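You operate a simulated robot arm through the tools that you are given. There is no shell and no other tool.

You are at the controls of a simulated robot arm. One attempt, no reset.

Task
Wind all the loose gold ribbon on to the red reel.
Fine: the full reel goes on the tray; brass arm to HOLD for the winding, back to FREE after. Where these are worked on the way, their far stop is far enough and under half their travel is too little: brass arm.

Only the result counts: the job must be done as asked and must still hold three seconds after the hand-in. Knocking over, shifting, dropping, spilling or breaking anything else fails it.

Robot
A 7-joint arm with a two-finger parallel gripper, fixed in place. Base frame: the origin is at the foot of the arm, x ahead of it, y to its left, z up; the work surface is at about z = 12. Units: mm, degrees, N and s.
With the tool pointing down near the work surface it reaches from about 220 to 580 mm from the base axis. Its first joint turns from -66.0 to 66.0 degrees. Payload 2.5 kg.
The TCP is the grasp point between the finger pads, 23 mm short of the fingertips. In the tool frame z runs along the fingers and y along their closing line. Largest opening 94 mm; finger width 38, thickness 10; the body of the gripper, 54 by 96 mm, starts 39 mm behind the TCP.
Orientation is that of the tool frame in the base frame, as [roll, pitch, yaw] about the fixed x, y, z axes, in that order (R = Rz(yaw) Ry(pitch) Rx(roll)). With the fingers straight down and closing along the base's y, the tool's x points along the base's -x, its y along +y and its z along -z.

Tools
- The arm moves only by the tool servo_tool. Its argument "commands" is a list that holds one entry, the list of rows, each a list of 7 numbers: the turn, a rotation vector about the base's x, y, z in units of 5 degrees (1.0 is 5 degrees), then the shift along the base's x, y, z in units of 40 mm (1.0 is 40 mm), then the gripper command, from -1 (fully open) to 1 (shut), values between in proportion. In form: [[[wx, wy, wz, dx, dy, dz, jaw], ...]]. A call has 1 to 20 rows; each row shifts and turns the commanded pose from where the row before left it. A call with a number of a shift or a turn outside -1 to 1 is refused whole. Each row takes 0.2 s and may step no farther than 50 mm and 8.6 degrees from the row before; otherwise, or with a gripper value out of range, the whole call is refused. Where a pose cannot be reached the arm comes as near as it can. A force on the tool above 50 N (or 10 N above the force at the start of the call, whichever is more), or a blocked arm, ends the call early, and 0.2 s more pass. Each finger travels about 108 mm/s and halts on what it meets, pressing with about 20 N; the grip force reading is that of the motor and also rises with nothing between the fingers. The clock runs only during rows and for 0.2 s after the last one: add rows that do not move to give the fingers time. It gives the time, the measured TCP pose, the force on the tool (base axes), the opening and the grip force at its end, in the units of the frame above (readings bear some noise), with the torque about the TCP (base axes, N m) and any sound that the robot's microphone picked up.
- Cameras (640 x 400 px; columns grow to the right, rows downward): "scene" is fixed at [94.4, -389.9, 573]; the picture's right is [0.95, -0.30, 0.00], its down [-0.15, -0.48, -0.86] and it looks along [0.26, 0.82, -0.51] (base axes); focal length 317 px, centre (320, 200). "wrist" rides on the gripper at [86, 16, -74] in the tool frame; the picture's right is [-0.18, 0.98, 0.00], its down [-0.58, -0.11, -0.81] and it looks along [-0.79, -0.15, 0.59] (tool axes); focal length 243 px, centre (320, 200). There is no depth. A picture from a camera that has moved, and an enlarged one, comes with that camera's place and axes in the base frame and with its lens. The place of the scene camera against the robot may be out by one fixed shift of up to 25 mm in any direction.
- grab_frame(camera): a new picture of that camera. It takes no simulated time.
- zoom(camera, box): a new picture of the part [left, top, right, bottom] of that camera's present view, enlarged. It takes no simulated time.
- sign_off(): hands the job in; it is judged then, once.

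Places have to be worked out from the pictures, the camera data and where the tool is seen. Open the gripper and draw the arm clear of the work before you hand the job in, unless the task says otherwise.

The tools are called after "Request:" as a command line: name --argument value ..., lists and objects as JSON in quotes. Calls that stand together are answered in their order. servo_tool: Moves the arm, as the interface text tells. Its arguments: {"type":"object","properties":{"commands":{"type":"array"}},"required":["commands"]} The other tools are called the same way: grab_frame (camera) takes a picture; zoom (camera, box) takes an enlarged picture of a part of a camera's view; sign_off () hands the job in.

At the start:

```text
t: 0.0
ee_pos: [254.5, 288.6, 340.7]
ee_rot: [180.0, 0.0, 180.0]
ft_force: [0.1, 0.6, 0.2]
moment: [-0.02, 0.01, 0.0]
finger_gap: 93.7
grasp_force: 0.1
```

scene: 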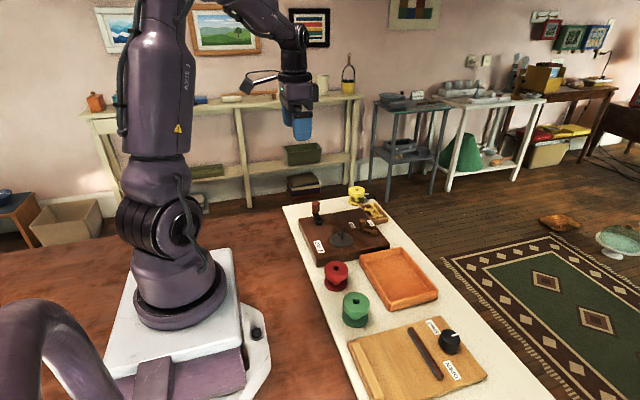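
wrist: 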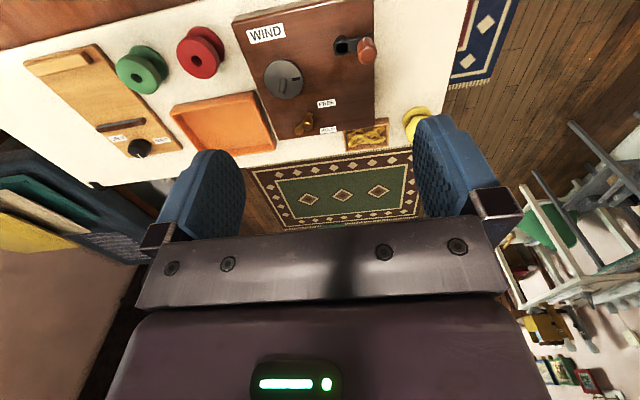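

I start by looking closer at the work area from both cameras before moving anything.

Request:
zoom --camera "scene" --box '[280, 180, 400, 270]'

Request:
zoom --camera "scene" --box '[280, 240, 500, 400]'

Request:
zoom --camera "wrist" --box '[220, 0, 440, 160]'

Request:
zoom --camera "wrist" --box '[20, 20, 240, 170]'

```text
4.44 times, centred on (340, 225) of scene
camera zoom: at [94.4, -389.9, 573.0], right [0.95, -0.3, 0.0], down [-0.15, -0.48, -0.86], along [0.26, 0.82, -0.51], focal length 1409 px, centre (231, 89)
```

zoom: 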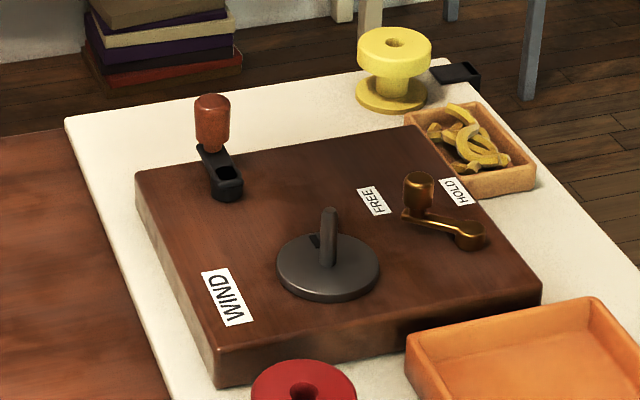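

```text
2.50 times, centred on (390, 320) of scene
camera zoom: at [94.4, -389.9, 573.0], right [0.95, -0.3, 0.0], down [-0.15, -0.48, -0.86], along [0.26, 0.82, -0.51], focal length 792 px, centre (145, -100)
```

zoom: 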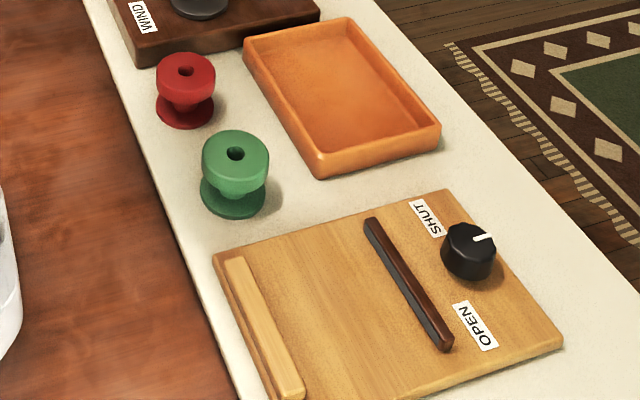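

```text
2.50 times, centred on (330, 80) of wrist
camera zoom: at [167.5, 304.8, 413.5], right [0.18, 0.98, 0.0], down [0.58, -0.11, 0.81], along [0.79, -0.15, -0.59], focal length 606 px, centre (295, 500)
```

zoom: 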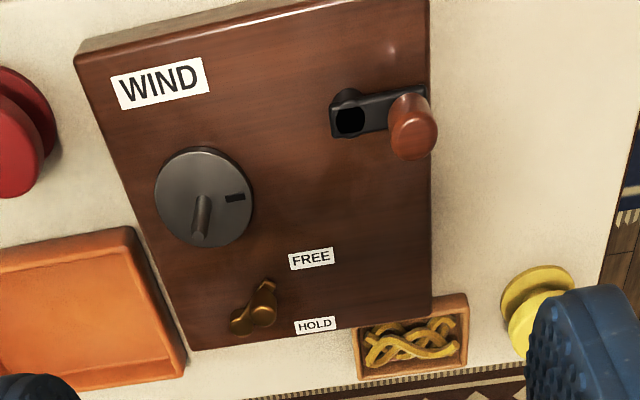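

```text
2.67 times, centred on (130, 95) of wrist
camera zoom: at [167.5, 304.8, 413.5], right [0.18, 0.98, 0.0], down [0.58, -0.11, 0.81], along [0.79, -0.15, -0.59], focal length 647 px, centre (827, 480)
```

zoom: 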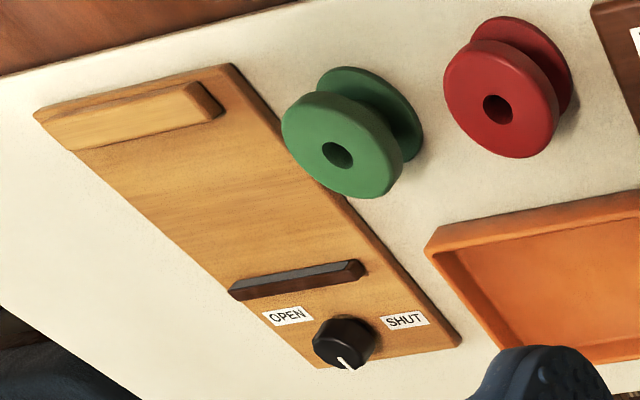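

The wrist view shows the winder (platter with peg, crank, brass arm) with the ribbon box beside it. I zoom tighter on the platter, crank, brass arm, ribbon box and red reel to get their geometry.

Request:
zoom --camera "wrist" --box '[250, 40, 330, 90]'

Request:
zoom --camera "wrist" --box '[280, 90, 400, 165]'

Request:
zoom --camera "scene" --box '[330, 205, 386, 240]'

Request:
zoom --camera "scene" --box '[300, 190, 348, 220]'

Request:
zoom --camera "wrist" --box '[160, 15, 240, 65]'

Request:
zoom --camera "wrist" --box '[320, 25, 400, 75]'

```text
8.00 times, centred on (290, 65) of wrist
camera zoom: at [167.5, 304.8, 413.5], right [0.18, 0.98, 0.0], down [0.58, -0.11, 0.81], along [0.79, -0.15, -0.59], focal length 1941 px, centre (560, 1280)
```

zoom: 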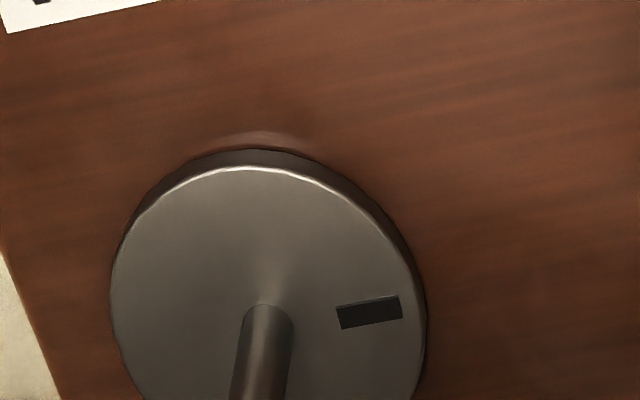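

```text
5.33 times, centred on (340, 128) of wrist
camera zoom: at [167.5, 304.8, 413.5], right [0.18, 0.98, 0.0], down [0.58, -0.11, 0.81], along [0.79, -0.15, -0.59], focal length 1294 px, centre (213, 587)
```

zoom: 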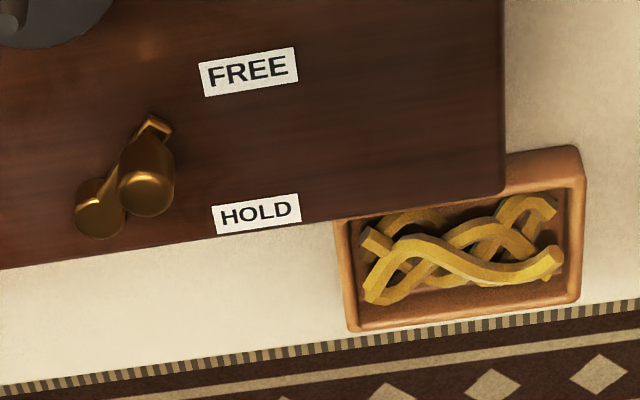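

```text
11.43 times, centred on (358, 222) of scene
camera zoom: at [94.4, -389.9, 573.0], right [0.95, -0.3, 0.0], down [-0.15, -0.48, -0.86], along [0.26, 0.82, -0.51], focal length 3623 px, centre (-114, -57)
```

zoom: 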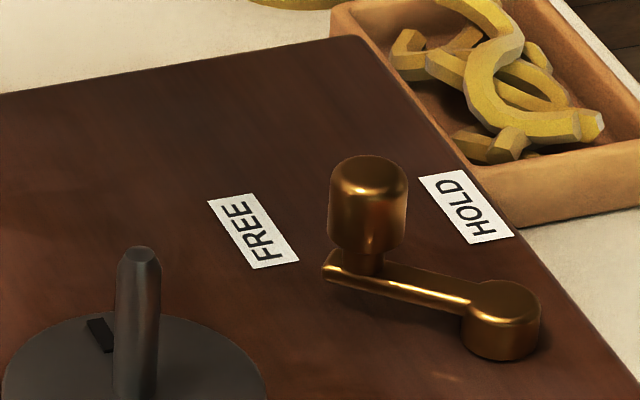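

```text
13.33 times, centred on (324, 205) of scene
camera zoom: at [94.4, -389.9, 573.0], right [0.95, -0.3, 0.0], down [-0.15, -0.48, -0.86], along [0.26, 0.82, -0.51], focal length 4227 px, centre (267, 133)
```

zoom: 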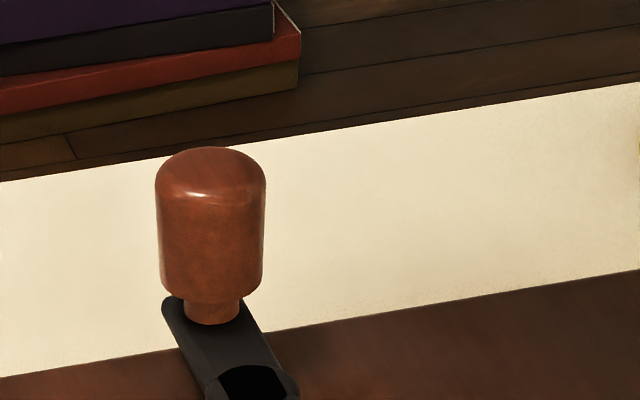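

```text
8.00 times, centred on (200, 40) of wrist
camera zoom: at [167.5, 304.8, 413.5], right [0.18, 0.98, 0.0], down [0.58, -0.11, 0.81], along [0.79, -0.15, -0.59], focal length 1941 px, centre (1280, 1480)
```

zoom: 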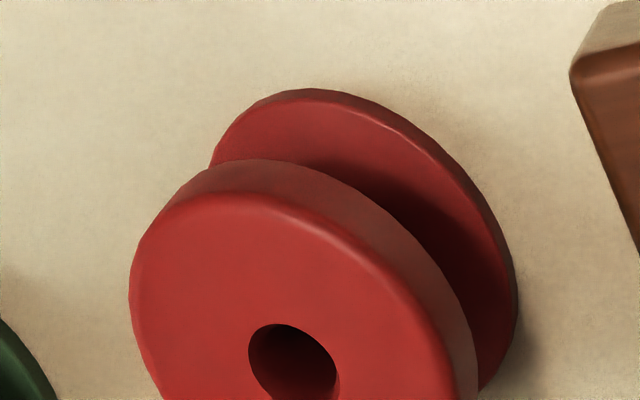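

```text
8.00 times, centred on (360, 50) of wrist
camera zoom: at [167.5, 304.8, 413.5], right [0.18, 0.98, 0.0], down [0.58, -0.11, 0.81], along [0.79, -0.15, -0.59], focal length 1941 px, centre (0, 1400)
```

zoom: 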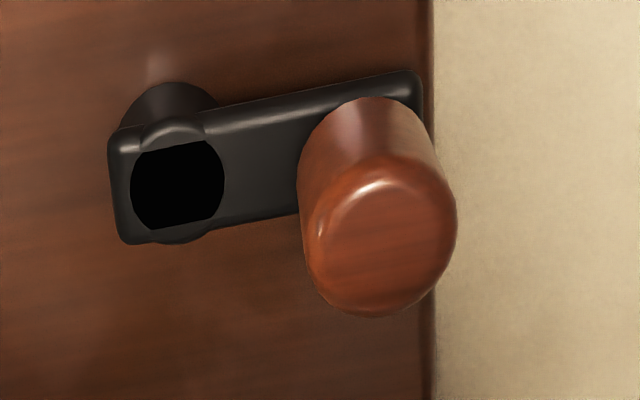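

The platter carries a 40 mm peg at about (339, 219). The brass arm is at FREE, pivoting at about (428, 219), and the crank handle is at about (305, 337), top z≈107. I move over the peg at z≈200 with the gripper open to refine its place with the wrist camera.

Request:
servo_tool --commands '[[[0, 0, 0, 0.352, -0.29, -0.586, -1], [0, 0, 0, 0.352, -0.29, -0.586, -1], [0, 0, 0, 0.352, -0.29, -0.586, -1], [0, 0, 0, 0.352, -0.29, -0.586, -1], [0, 0, 0, 0.352, -0.29, -0.586, -1], [0, 0, 0, 0.352, -0.29, -0.586, -1], [0, 0, 0, 0, 0, 0, -1]]]'

Request:
grab_frame --camera "wrist"

Request:
grab_frame --camera "scene"

```text
t: 1.6
ee_pos: [338.3, 217.7, 198.7]
ee_rot: [180.0, -0.1, -180.0]
ft_force: [-0.7, -0.3, -0.4]
moment: [0.03, 0.0, 0.0]
finger_gap: 93.6
grasp_force: 0.0
```

```text
taken
camera wrist: at [252.3, 234.4, 271.9], right [0.18, 0.98, 0.0], down [0.58, -0.11, 0.81], along [0.79, -0.15, -0.59], focal length 243 px, centre (320, 200)
```

wrist: 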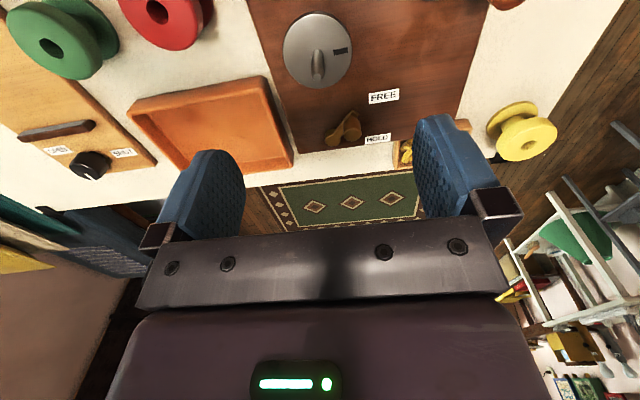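

```text
taken
```

scene: 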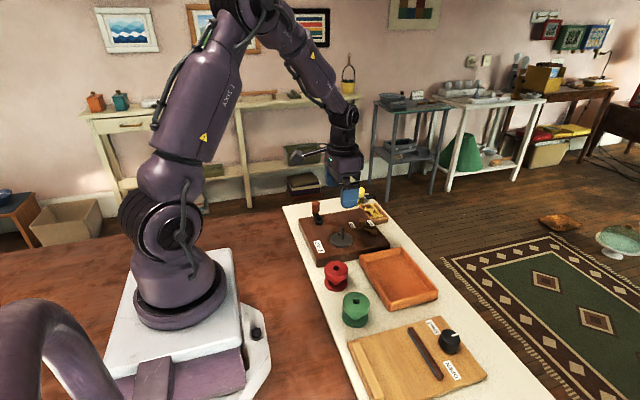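

The tool is over the platter. I zoom in from here for a second sighting of platter, peg, brass arm and reel to triangulate.

Request:
zoom --camera "wrist" --box '[268, 0, 396, 80]'

Request:
zoom --camera "wrist" --box '[300, 75, 428, 155]'

Request:
zoom --camera "wrist" --box '[100, 0, 228, 80]'

```text
5.00 times, centred on (332, 40) of wrist
camera zoom: at [252.3, 234.4, 271.9], right [0.18, 0.98, 0.0], down [0.58, -0.11, 0.81], along [0.79, -0.15, -0.59], focal length 1213 px, centre (260, 1000)
```

zoom: 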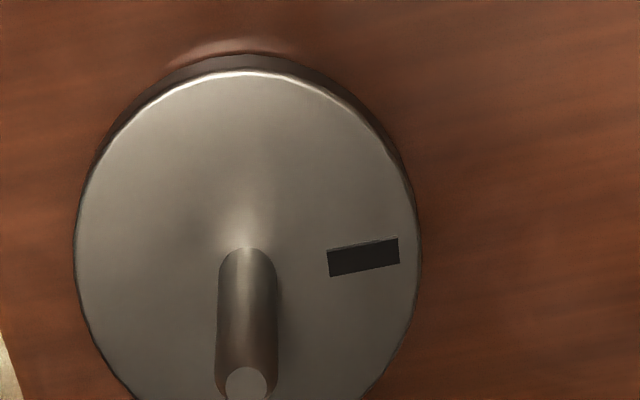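

```text
5.00 times, centred on (364, 115) of wrist
camera zoom: at [252.3, 234.4, 271.9], right [0.18, 0.98, 0.0], down [0.58, -0.11, 0.81], along [0.79, -0.15, -0.59], focal length 1213 px, centre (100, 625)
```

zoom: 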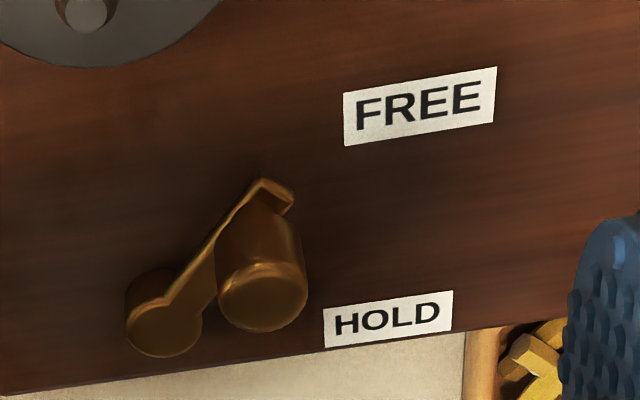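

```text
5.00 times, centred on (164, 40) of wrist
camera zoom: at [252.3, 234.4, 271.9], right [0.18, 0.98, 0.0], down [0.58, -0.11, 0.81], along [0.79, -0.15, -0.59], focal length 1213 px, centre (1100, 1000)
```

zoom: 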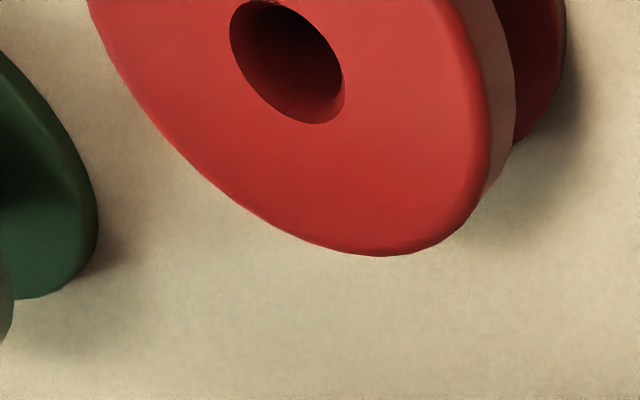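

Triangulation from the two sightings puts the peg at about (344.7, 215.2), base z≈49 and tip z≈86. The red reel is at about (291.3, 107.4), top z≈58, with the plinth edge at y≈168. I move over the red reel at z=130 with the gap reduced to about 80 mm.

Request:
servo_tool --commands '[[[0, 0, 0, -0.297, -0.697, -0.4375, -0.7], [0, 0, 0, -0.297, -0.697, -0.4375, -0.7], [0, 0, 0, -0.297, -0.697, -0.4375, -0.7], [0, 0, 0, -0.297, -0.697, -0.4375, -0.7], [0, 0, 0, 0, 0, 0, -0.7], [0, 0, 0, 0, 0, 0, -0.7]]]'

Request:
grab_frame --camera "wrist"

Request:
grab_frame --camera "scene"

```text
t: 3.0
ee_pos: [288.8, 106.3, 128.5]
ee_rot: [180.0, 0.1, -180.0]
ft_force: [0.8, 0.9, 0.7]
moment: [-0.02, -0.01, 0.01]
finger_gap: 80.1
grasp_force: 0.0
```

```text
taken
camera wrist: at [203.8, 123.0, 203.1], right [0.18, 0.98, 0.0], down [0.58, -0.11, 0.81], along [0.79, -0.15, -0.59], focal length 243 px, centre (320, 200)
```

wrist: 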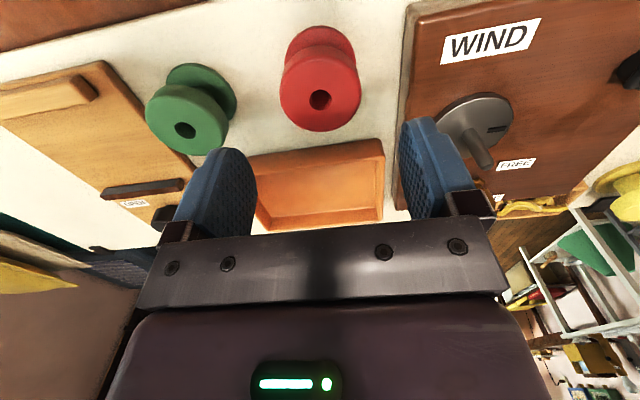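

```text
taken
```

scene: 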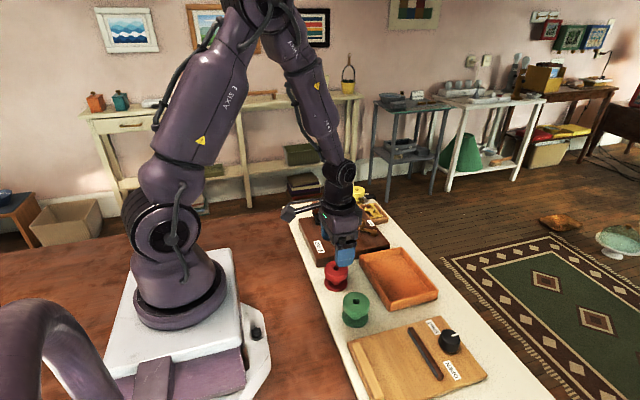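

The reel sits directly below the tool. I zoom to refine its centre before going down.

Request:
zoom --camera "wrist" --box '[256, 20, 384, 100]'

Request:
zoom --camera "wrist" --box '[240, 60, 400, 160]'

Request:
zoom --camera "scene" --box '[304, 235, 368, 295]'

```text
5.00 times, centred on (320, 60) of wrist
camera zoom: at [203.8, 123.0, 203.1], right [0.18, 0.98, 0.0], down [0.58, -0.11, 0.81], along [0.79, -0.15, -0.59], focal length 1213 px, centre (320, 900)
```

zoom: 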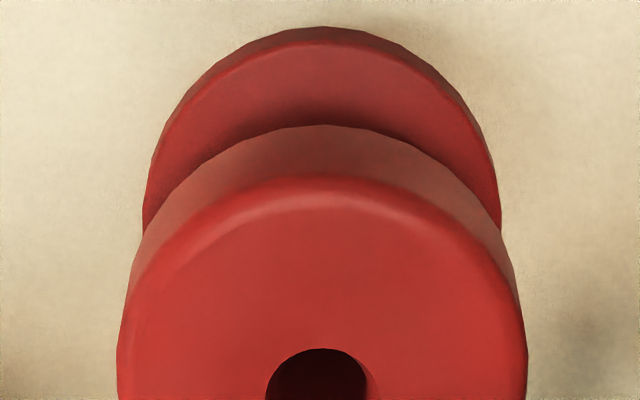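

```text
4.00 times, centred on (320, 110) of wrist
camera zoom: at [203.8, 123.0, 203.1], right [0.18, 0.98, 0.0], down [0.58, -0.11, 0.81], along [0.79, -0.15, -0.59], focal length 970 px, centre (320, 560)
```

zoom: 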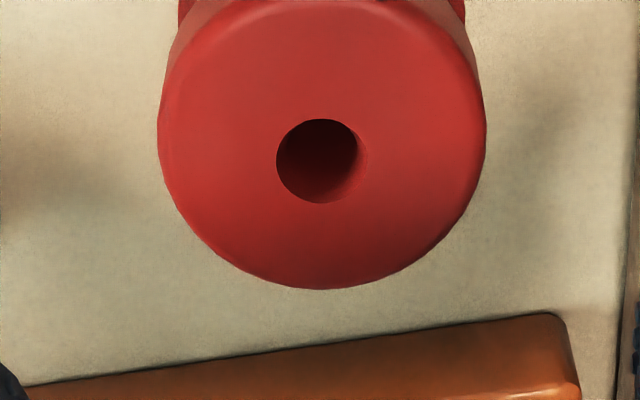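

```text
6.67 times, centred on (336, 265) of scene
camera zoom: at [94.4, -389.9, 573.0], right [0.95, -0.3, 0.0], down [-0.15, -0.48, -0.86], along [0.26, 0.82, -0.51], focal length 2113 px, centre (213, -233)
```

zoom: 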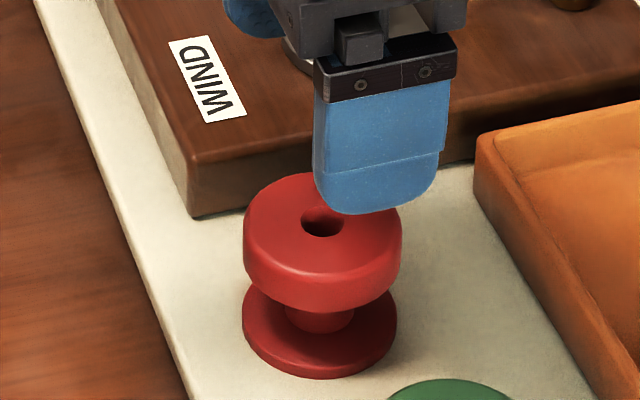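

The hole centre works out about 1 mm beyond the tool point in x and level with it in y; the flange is about 53 mm across and the hole about 14 mm. I descend to z≈50 around the top flange, still open.

Request:
servo_tool --commands '[[[0, 0, 0, 0.0275, 0, -0.5, -0.7], [0, 0, 0, 0, 0, -0.5, -0.7], [0, 0, 0, 0, 0, -0.5, -0.7], [0, 0, 0, 0, 0, -0.475, -0.7], [0, 0, 0, 0, 0, 0, -0.7], [0, 0, 0, 0, 0, 0, -0.7]]]'

Request:
grab_frame --camera "wrist"

Request:
zoom --camera "scene" --box '[304, 235, 368, 295]'

```text
t: 4.4
ee_pos: [292.6, 107.6, 49.9]
ee_rot: [179.9, -0.1, 180.0]
ft_force: [-0.2, -0.5, 0.7]
moment: [-0.05, 0.0, 0.0]
finger_gap: 79.9
grasp_force: 0.1
```

```text
taken
camera wrist: at [205.6, 123.8, 124.2], right [0.18, 0.98, 0.0], down [0.58, -0.11, 0.81], along [0.79, -0.15, -0.59], focal length 243 px, centre (320, 200)
```

wrist: 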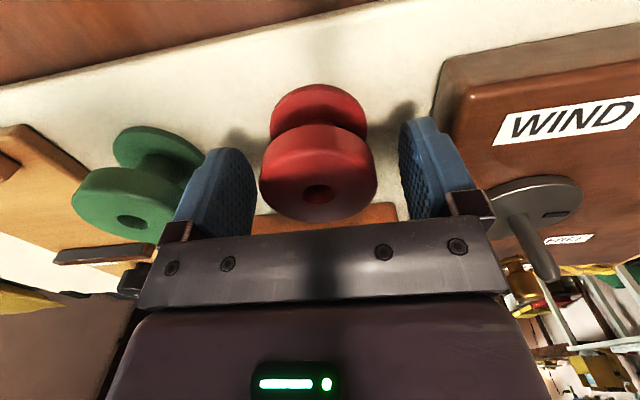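

```text
6.67 times, centred on (336, 265) of scene
camera zoom: at [94.4, -389.9, 573.0], right [0.95, -0.3, 0.0], down [-0.15, -0.48, -0.86], along [0.26, 0.82, -0.51], focal length 2113 px, centre (213, -233)
```

zoom: 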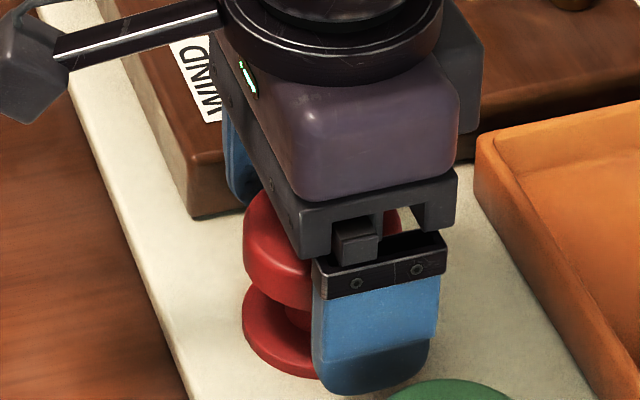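

The reel is centred between the pads with clearance to the green reel and the plinth. I close the fingers on it.

Request:
servo_tool --commands '[[[0, 0, 0, 0, 0, 0, 0.2], [0, 0, 0, 0, 0, 0, 1], [0, 0, 0, 0, 0, 0, 1], [0, 0, 0, 0, 0, 0, 1]]]'

Request:
grab_frame --camera "wrist"

```text
t: 5.4
ee_pos: [290.3, 107.3, 51.0]
ee_rot: [-180.0, 0.0, 179.9]
ft_force: [0.3, -0.2, 0.4]
moment: [0.02, 0.0, -0.02]
finger_gap: 58.0
grasp_force: 20.2
```

```text
taken
camera wrist: at [205.6, 123.7, 124.3], right [0.18, 0.98, 0.0], down [0.58, -0.11, 0.81], along [0.79, -0.15, -0.59], focal length 243 px, centre (320, 200)
```

wrist: 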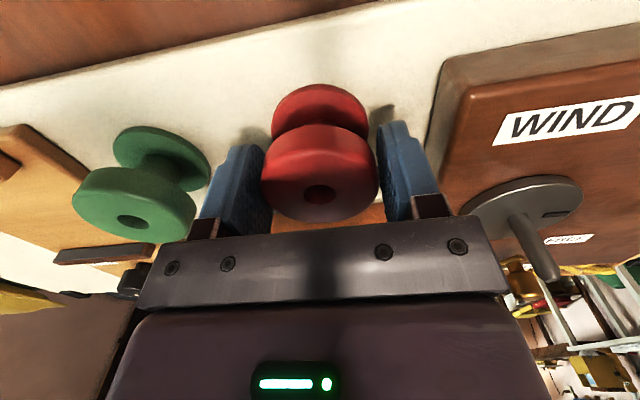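

The reel is gripped (gap 58 mm, 20 N). I lift it straight up by 100 mm, then sight the peg again from there.

Request:
servo_tool --commands '[[[0, 0, 0, 0, 0, 0.25, 1], [0, 0, 0, 0, 0, 0.5, 1], [0, 0, 0, 0, 0, 0.75, 1], [0, 0, 0, 0, 0, 0.75, 1], [0, 0, 0, 0, 0, 0.25, 1], [0, 0, 0, 0, 0, 0, 1], [0, 0, 0, 0, 0, 0, 1]]]'

Request:
grab_frame --camera "wrist"

Request:
zoom --camera "wrist" --box '[420, 80, 548, 160]'

Request:
zoom --camera "wrist" --box '[240, 90, 400, 240]'

Request:
zoom --camera "scene" --box '[300, 200, 396, 260]'

```text
t: 7.0
ee_pos: [291.8, 108.5, 150.6]
ee_rot: [-180.0, 0.1, -180.0]
ft_force: [0.7, -0.2, -0.4]
moment: [-0.03, 0.0, 0.0]
finger_gap: 58.0
grasp_force: 20.4
```

```text
taken
camera wrist: at [205.7, 124.2, 224.5], right [0.18, 0.98, 0.0], down [0.58, -0.11, 0.81], along [0.79, -0.15, -0.59], focal length 243 px, centre (320, 200)
```

wrist: 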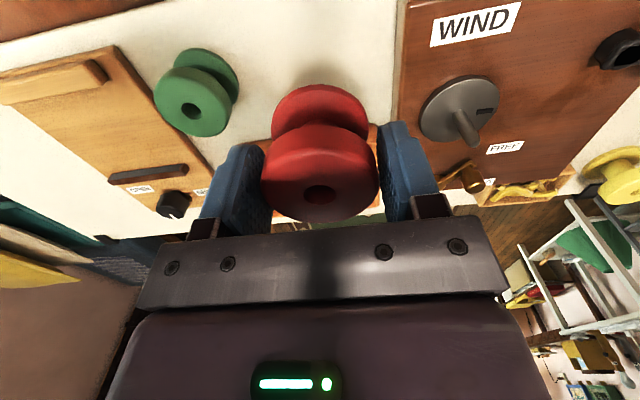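

```text
5.00 times, centred on (484, 120) of wrist
camera zoom: at [205.7, 124.2, 224.5], right [0.18, 0.98, 0.0], down [0.58, -0.11, 0.81], along [0.79, -0.15, -0.59], focal length 1213 px, centre (-500, 600)
```

zoom: 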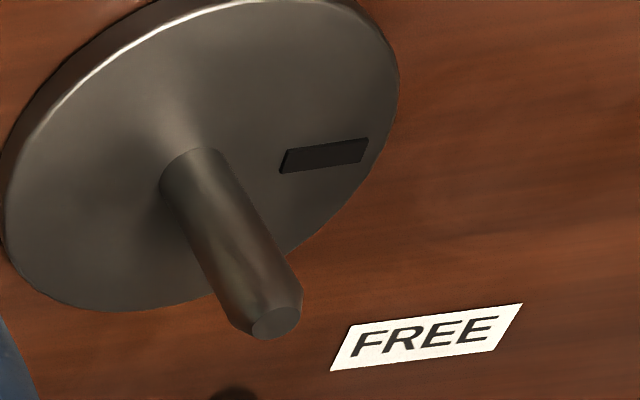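

```text
2.67 times, centred on (320, 165) of wrist
camera zoom: at [205.7, 124.2, 224.5], right [0.18, 0.98, 0.0], down [0.58, -0.11, 0.81], along [0.79, -0.15, -0.59], focal length 647 px, centre (320, 293)
```

zoom: 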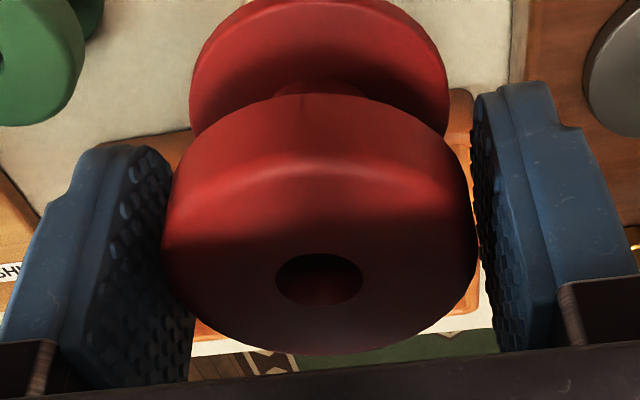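

```text
6.67 times, centred on (348, 230) of scene
camera zoom: at [94.4, -389.9, 573.0], right [0.95, -0.3, 0.0], down [-0.15, -0.48, -0.86], along [0.26, 0.82, -0.51], focal length 2113 px, centre (133, 0)
```

zoom: 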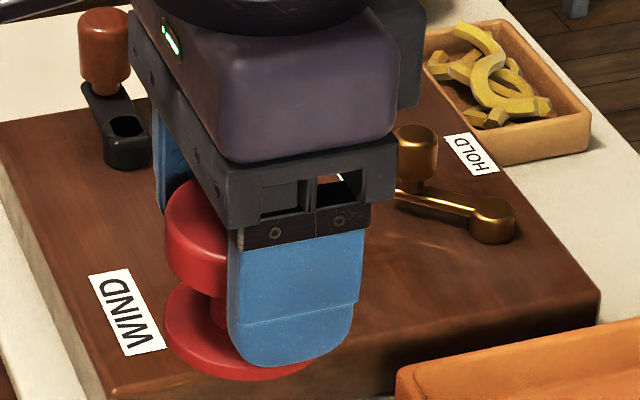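

The peg is confirmed at (344.6, 215.2), and the held reel's centre is within about 1 mm of the tool point. I carry it over the peg at this height.

Request:
servo_tool --commands '[[[0, 0, 0, 0.13, 0.268, 0, 1], [0, 0, 0, 0.26, 0.5365, 0, 1], [0, 0, 0, 0.26, 0.5365, 0, 1], [0, 0, 0, 0.26, 0.5365, 0, 1], [0, 0, 0, 0.26, 0.5365, 0, 1], [0, 0, 0, 0.128, 0.2685, 0, 1], [0, 0, 0, 0, 0, 0, 1], [0, 0, 0, 0, 0, 0, 1]]]'

Request:
grab_frame --camera "wrist"

Request:
zoom --camera "scene" --box '[300, 190, 396, 250]'

```text
t: 8.8
ee_pos: [344.4, 216.1, 149.2]
ee_rot: [180.0, 0.0, -180.0]
ft_force: [-0.6, -0.3, -0.3]
moment: [0.01, 0.03, -0.02]
finger_gap: 58.0
grasp_force: 19.9
```

```text
taken
camera wrist: at [257.8, 231.4, 223.7], right [0.18, 0.98, 0.0], down [0.58, -0.11, 0.81], along [0.79, -0.15, -0.59], focal length 243 px, centre (320, 200)
```

wrist: 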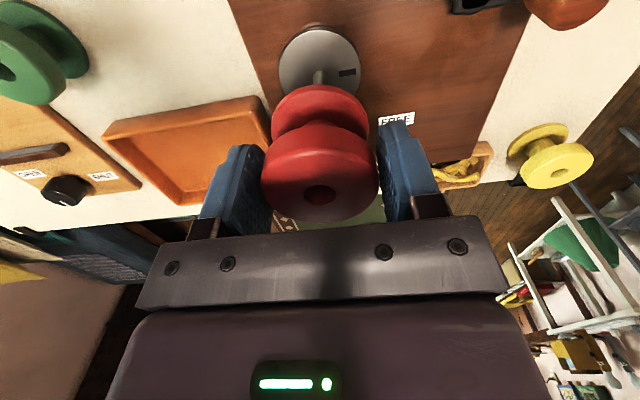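

```text
6.67 times, centred on (348, 220) of scene
camera zoom: at [94.4, -389.9, 573.0], right [0.95, -0.3, 0.0], down [-0.15, -0.48, -0.86], along [0.26, 0.82, -0.51], focal length 2113 px, centre (133, 67)
```

zoom: 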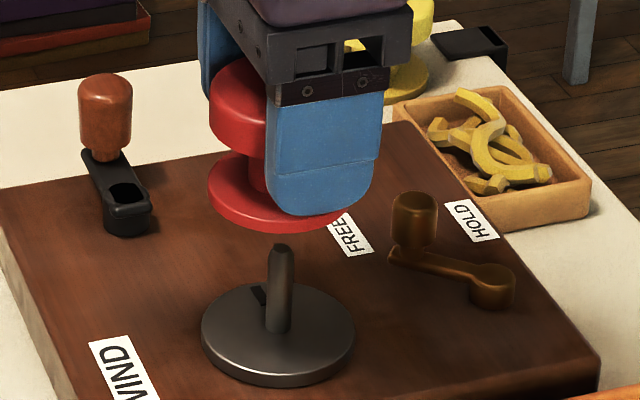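

The reel is above the peg. I zoom the wrist view to check peg and reel are in line before lowering.

Request:
zoom --camera "wrist" --box '[256, 20, 384, 100]'

Request:
zoom --camera "scene" --box '[324, 195, 372, 225]'

```text
5.00 times, centred on (320, 60) of wrist
camera zoom: at [257.8, 231.4, 223.7], right [0.18, 0.98, 0.0], down [0.58, -0.11, 0.81], along [0.79, -0.15, -0.59], focal length 1213 px, centre (320, 900)
```

zoom: 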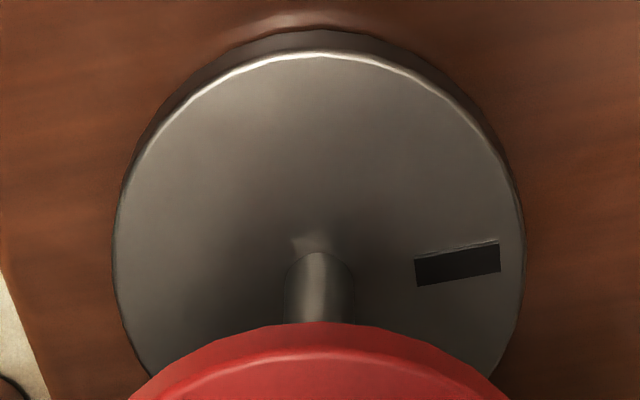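

```text
13.33 times, centred on (348, 210) of scene
camera zoom: at [94.4, -389.9, 573.0], right [0.95, -0.3, 0.0], down [-0.15, -0.48, -0.86], along [0.26, 0.82, -0.51], focal length 4227 px, centre (-53, 67)
```

zoom: 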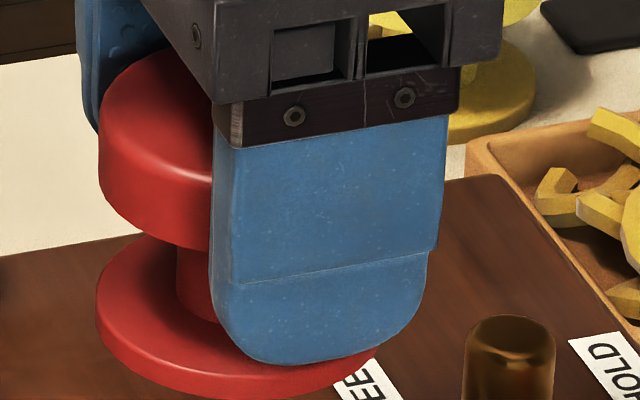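

Peg base is at (87.0, -16.2) relative to the camera and the reel centre at about (87, -16.3), so they line up. I lower 34 mm slowly so the peg just enters the bore.

Request:
servo_tool --commands '[[[0, 0, 0, 0, 0, -0.25, 1], [0, 0, 0, 0, 0, -0.25, 1], [0, 0, 0, 0, 0, -0.2, 1], [0, 0, 0, 0, 0, -0.15, 1], [0, 0, 0, 0, 0, 0, 1]]]'

Request:
zoom --camera "scene" --box '[310, 195, 374, 245]'

Request:
grab_frame --camera "wrist"

```text
t: 10.0
ee_pos: [343.6, 213.9, 116.3]
ee_rot: [180.0, 0.0, 179.9]
ft_force: [6.4, 1.1, 0.3]
moment: [0.02, -0.21, 0.01]
finger_gap: 58.0
grasp_force: 20.7
```

```text
8.00 times, centred on (342, 220) of scene
camera zoom: at [94.4, -389.9, 573.0], right [0.95, -0.3, 0.0], down [-0.15, -0.48, -0.86], along [0.26, 0.82, -0.51], focal length 2536 px, centre (144, 40)
```

zoom: 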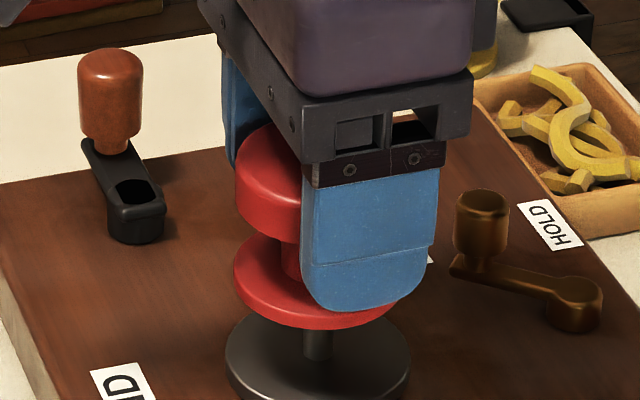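

```text
taken
camera wrist: at [258.0, 231.0, 190.0], right [0.19, 0.98, 0.0], down [0.58, -0.11, 0.81], along [0.79, -0.15, -0.59], focal length 243 px, centre (320, 200)
```

wrist: 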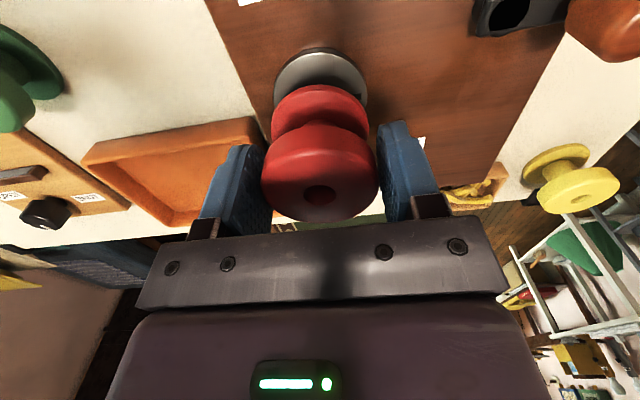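

The peg is in the bore, with a 6 N push on the tool toward +x, so the reel is slightly too far in -x. I nudge +x by about 1.6 mm and read the force.

Request:
servo_tool --commands '[[[0, 0, 0, 0.02, 0, 0, 1], [0, 0, 0, 0.02, 0.01, 0, 1], [0, 0, 0, 0, 0, 0, 1], [0, 0, 0, 0, 0, 0, 1]]]'

```text
t: 11.0
ee_pos: [345.6, 215.4, 116.9]
ee_rot: [-180.0, -0.1, 180.0]
ft_force: [-0.1, -0.2, -1.6]
moment: [-0.03, 0.0, 0.01]
finger_gap: 58.0
grasp_force: 20.3
```

The side force is gone. I lower another 22 mm.

Request:
servo_tool --commands '[[[0, 0, 0, 0, 0, -0.15, 1], [0, 0, 0, 0, 0, -0.2, 1], [0, 0, 0, 0, 0, -0.15, 1], [0, 0, 0, 0, 0, -0.05, 1], [0, 0, 0, 0, 0, 0, 1]]]'

Request:
zoom --camera "scene" --box '[310, 195, 374, 245]'

```text
t: 12.2
ee_pos: [345.4, 215.3, 94.1]
ee_rot: [179.9, 0.0, -179.9]
ft_force: [0.2, 0.3, 0.5]
moment: [-0.02, -0.01, 0.0]
finger_gap: 58.2
grasp_force: 19.8
```

```text
8.00 times, centred on (342, 220) of scene
camera zoom: at [94.4, -389.9, 573.0], right [0.95, -0.3, 0.0], down [-0.15, -0.48, -0.86], along [0.26, 0.82, -0.51], focal length 2536 px, centre (144, 40)
```

zoom: 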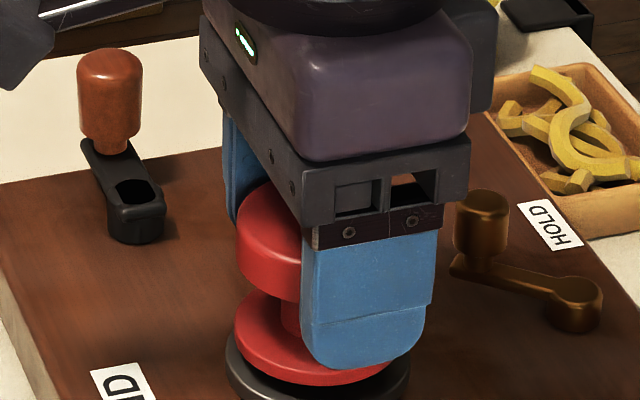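

No contact force yet; bottom of the reel is just above the platter. I lower in small steps watching the vertical force.

Request:
servo_tool --commands '[[[0, 0, 0, 0, 0, -0.05, 1], [0, 0, 0, 0, 0, -0.05, 1], [0, 0, 0, 0, 0, -0.0375, 1], [0, 0, 0, 0, 0, 0, 1]]]'

```text
t: 13.2
ee_pos: [346.2, 215.1, 88.9]
ee_rot: [-179.9, 0.1, 179.8]
ft_force: [-0.8, -4.5, 14.7]
moment: [-0.05, -0.01, -0.01]
finger_gap: 58.1
grasp_force: 20.2
```

The reel is seated (about 15 N up at z≈89). I open the fingers and rise clear.

Request:
servo_tool --commands '[[[0, 0, 0, 0, 0, 0.025, 0.9], [0, 0, 0, 0, 0, 0, -0.4], [0, 0, 0, 0, 0, 0, -0.7], [0, 0, 0, 0, 0, 0, -0.7]]]'

Request:
grab_frame --camera "wrist"

Request:
zoom --camera "scene" --box '[310, 195, 374, 245]'

```text
t: 14.2
ee_pos: [344.8, 216.0, 89.8]
ee_rot: [180.0, 0.0, 180.0]
ft_force: [0.0, -0.6, -0.1]
moment: [-0.01, -0.03, 0.0]
finger_gap: 80.0
grasp_force: 0.0
```

```text
taken
camera wrist: at [258.9, 231.6, 163.6], right [0.18, 0.98, 0.0], down [0.58, -0.11, 0.81], along [0.79, -0.15, -0.59], focal length 243 px, centre (320, 200)
```

wrist: 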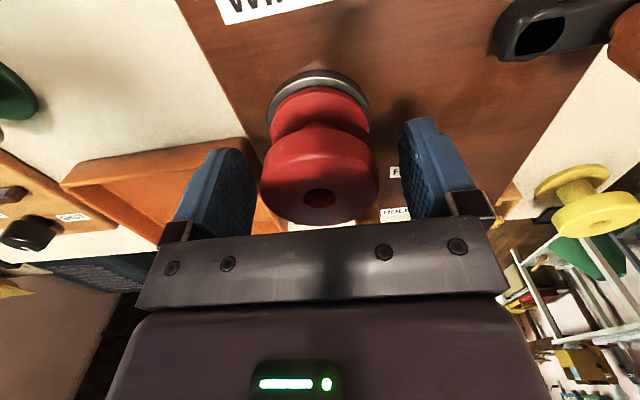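

```text
8.00 times, centred on (342, 220) of scene
camera zoom: at [94.4, -389.9, 573.0], right [0.95, -0.3, 0.0], down [-0.15, -0.48, -0.86], along [0.26, 0.82, -0.51], focal length 2536 px, centre (144, 40)
```

zoom: 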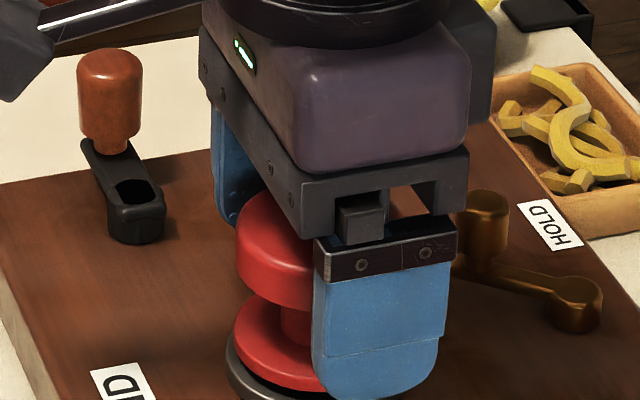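

Released; the reel stands on the platter. I rise straight up to z≈200 for a look at the reel and the brass arm.

Request:
servo_tool --commands '[[[0, 0, 0, 0, 0, 0.25, -0.7], [0, 0, 0, 0, 0, 0.5, -0.7], [0, 0, 0, 0, 0, 0.7, -0.7], [0, 0, 0, 0, 0, 0.7, -0.7], [0, 0, 0, 0, 0, 0.6, -0.7], [0, 0, 0, 0, 0, 0, -0.7]]]'

Request:
grab_frame --camera "wrist"

Request:
zoom --camera "scene" --box '[300, 180, 396, 250]'

```text
t: 15.6
ee_pos: [345.4, 214.8, 200.4]
ee_rot: [-180.0, -0.1, -179.9]
ft_force: [0.7, -0.2, -0.5]
moment: [0.02, 0.02, 0.0]
finger_gap: 79.9
grasp_force: 0.2
```

```text
taken
camera wrist: at [258.6, 231.2, 273.9], right [0.18, 0.98, 0.0], down [0.58, -0.11, 0.81], along [0.79, -0.15, -0.59], focal length 243 px, centre (320, 200)
```

wrist: 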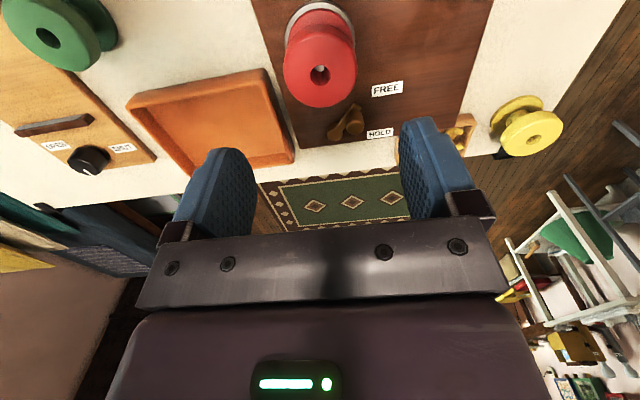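

```text
5.71 times, centred on (348, 215) of scene
camera zoom: at [94.4, -389.9, 573.0], right [0.95, -0.3, 0.0], down [-0.15, -0.48, -0.86], along [0.26, 0.82, -0.51], focal length 1811 px, centre (160, 114)
```

zoom: 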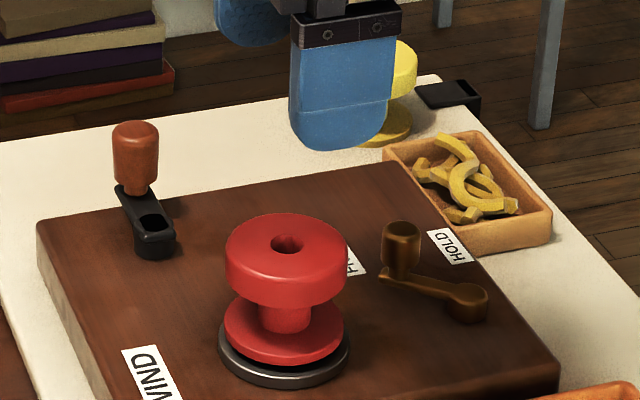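

The reel is on the peg; I zoom in to check that it sits flat on the platter.

Request:
zoom --camera "scene" --box '[328, 208, 360, 240]'

Request:
zoom --camera "wrist" --box '[264, 0, 376, 110]'

Request:
zoom --camera "wrist" --box '[310, 70, 420, 150]'

```text
12.50 times, centred on (344, 224) of scene
camera zoom: at [94.4, -389.9, 573.0], right [0.95, -0.3, 0.0], down [-0.15, -0.48, -0.86], along [0.26, 0.82, -0.51], focal length 3962 px, centre (20, -100)
```

zoom: 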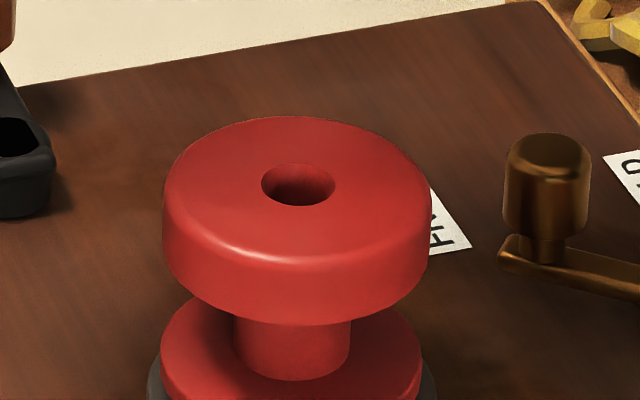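

```text
3.64 times, centred on (320, 55) of wrist
camera zoom: at [258.6, 231.2, 273.9], right [0.18, 0.98, 0.0], down [0.58, -0.11, 0.81], along [0.79, -0.15, -0.59], focal length 882 px, centre (320, 727)
```

zoom: 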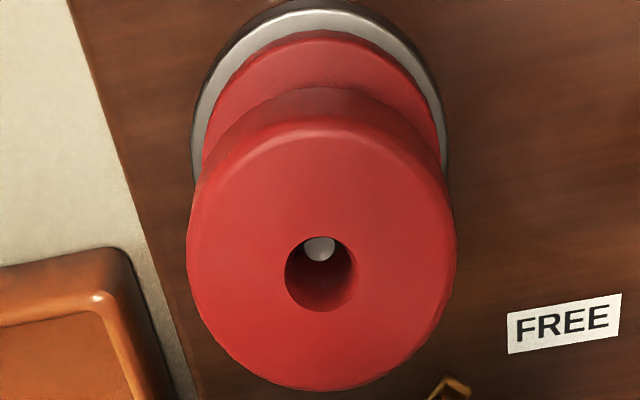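

```text
5.00 times, centred on (365, 110) of wrist
camera zoom: at [258.6, 231.2, 273.9], right [0.18, 0.98, 0.0], down [0.58, -0.11, 0.81], along [0.79, -0.15, -0.59], focal length 1213 px, centre (95, 650)
```

zoom: 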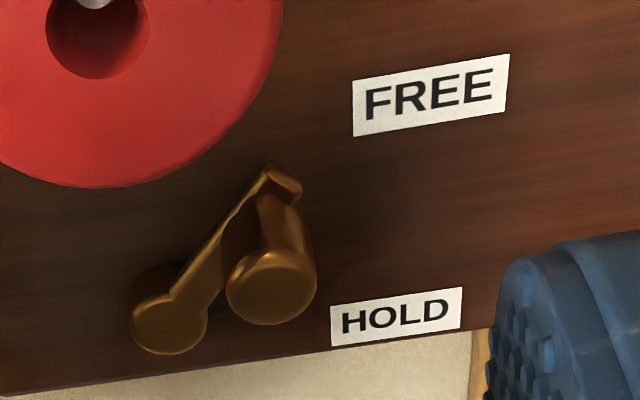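

The reel sits flat on the platter. Next I work the brass arm: knob at about (415, 238), top z≈73, pivot at (433.5, 217). I turn the tool +90° about z, shut the fingers, and move over the gap between reel and knob so I can push the knob with the flat finger face toward +x.

Request:
servo_tool --commands '[[[0, 0, 1, 0.07, 0.034, 0, 1], [0, 0, 1, 0.07, 0.034, 0, 1], [0, 0, 1, 0.07, 0.034, 0, 1], [0, 0, 1, 0.07, 0.034, 0, 1], [0, 0, 1, 0.07, 0.034, 0, 1], [0, 0, 1, 0.07, 0.034, 0, 1], [0, 0, 1, 0.07, 0.034, 0, 1], [0, 0, 1, 0.07, 0.034, 0, 1], [0, 0, 1, 0.07, 0.034, 0, 1], [0, 0, 1, 0.07, 0.034, 0, 1], [0, 0, 1, 0.07, 0.034, 0, 1], [0, 0, 1, 0.07, 0.034, 0, 1], [0, 0, 1, 0.07, 0.034, 0, 1], [0, 0, 1, 0.07, 0.034, 0, 1], [0, 0, 1, 0.07, 0.034, 0, 1], [0, 0, 1, 0.07, 0.034, 0, 1], [0, 0, 1, 0.07, 0.034, 0, 1], [0, 0, 1, 0.07, 0.034, 0, 1], [0, 0, 0, 0, 0, 0, 1]]]'

Request:
grab_frame --camera "wrist"

Request:
grab_frame --camera "scene"

```text
t: 19.6
ee_pos: [394.6, 239.9, 199.4]
ee_rot: [-180.0, 0.1, -90.0]
ft_force: [-0.6, -0.3, -0.4]
moment: [-0.03, 0.01, -0.01]
finger_gap: 0.1
grasp_force: 20.3
```

```text
taken
camera wrist: at [379.6, 153.8, 273.6], right [-0.98, 0.18, 0.0], down [0.11, 0.58, 0.81], along [0.15, 0.79, -0.59], focal length 243 px, centre (320, 200)
```

wrist: 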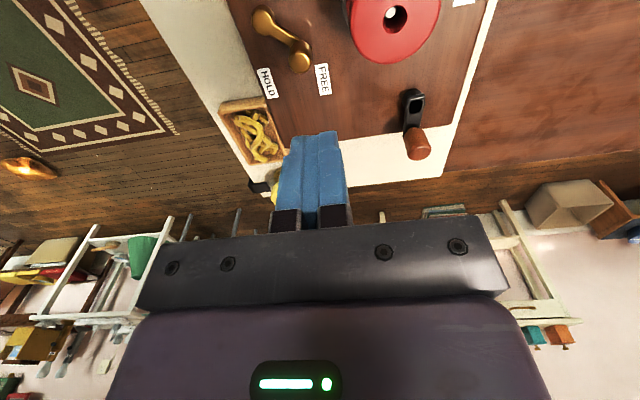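

```text
taken
```

scene: 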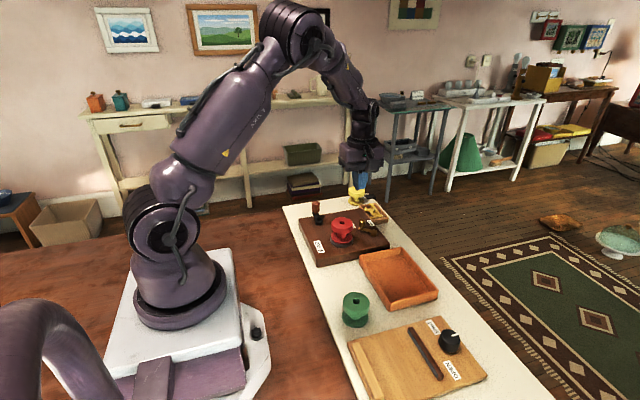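

The tool is turned and shut, and this view shows the whole winder. I zoom on the brass arm and the ribbon box for exact places.

Request:
zoom --camera "wrist" --box '[240, 0, 352, 70]'

Request:
zoom --camera "wrist" --box '[210, 60, 338, 140]'

Request:
zoom --camera "wrist" --box '[380, 70, 476, 170]'

```text
5.71 times, centred on (296, 35) of wrist
camera zoom: at [379.6, 153.8, 273.6], right [-0.98, 0.18, 0.0], down [0.11, 0.58, 0.81], along [0.15, 0.79, -0.59], focal length 1386 px, centre (457, 1143)
```

zoom: 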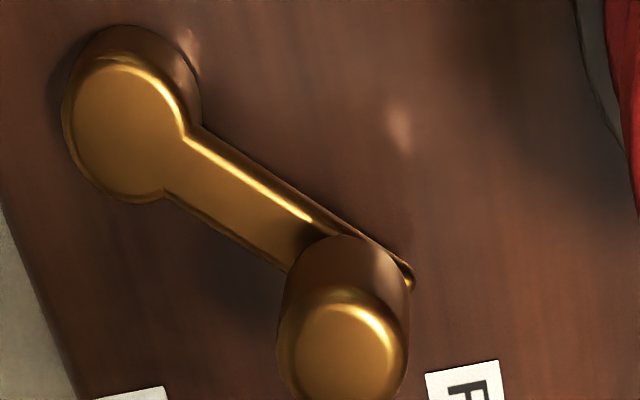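

```text
5.00 times, centred on (274, 100) of wrist
camera zoom: at [379.6, 153.8, 273.6], right [-0.98, 0.18, 0.0], down [0.11, 0.58, 0.81], along [0.15, 0.79, -0.59], focal length 1213 px, centre (550, 700)
```

zoom: 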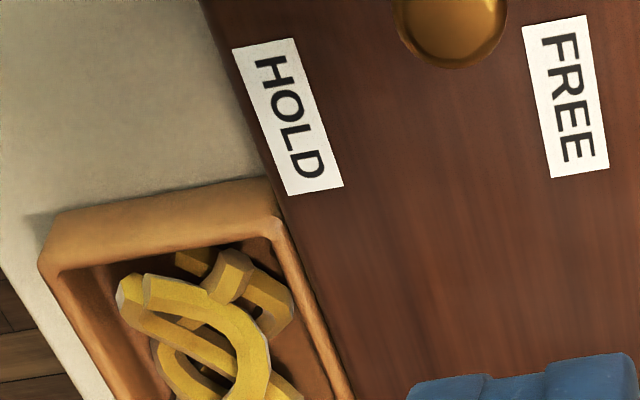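

```text
4.00 times, centred on (428, 120) of wrist
camera zoom: at [379.6, 153.8, 273.6], right [-0.98, 0.18, 0.0], down [0.11, 0.58, 0.81], along [0.15, 0.79, -0.59], focal length 970 px, centre (-112, 520)
```

zoom: 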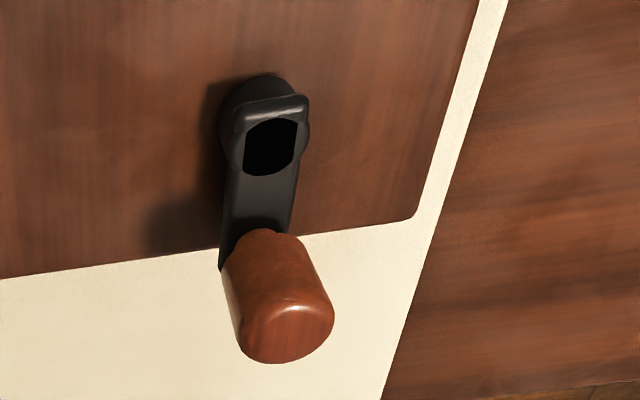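

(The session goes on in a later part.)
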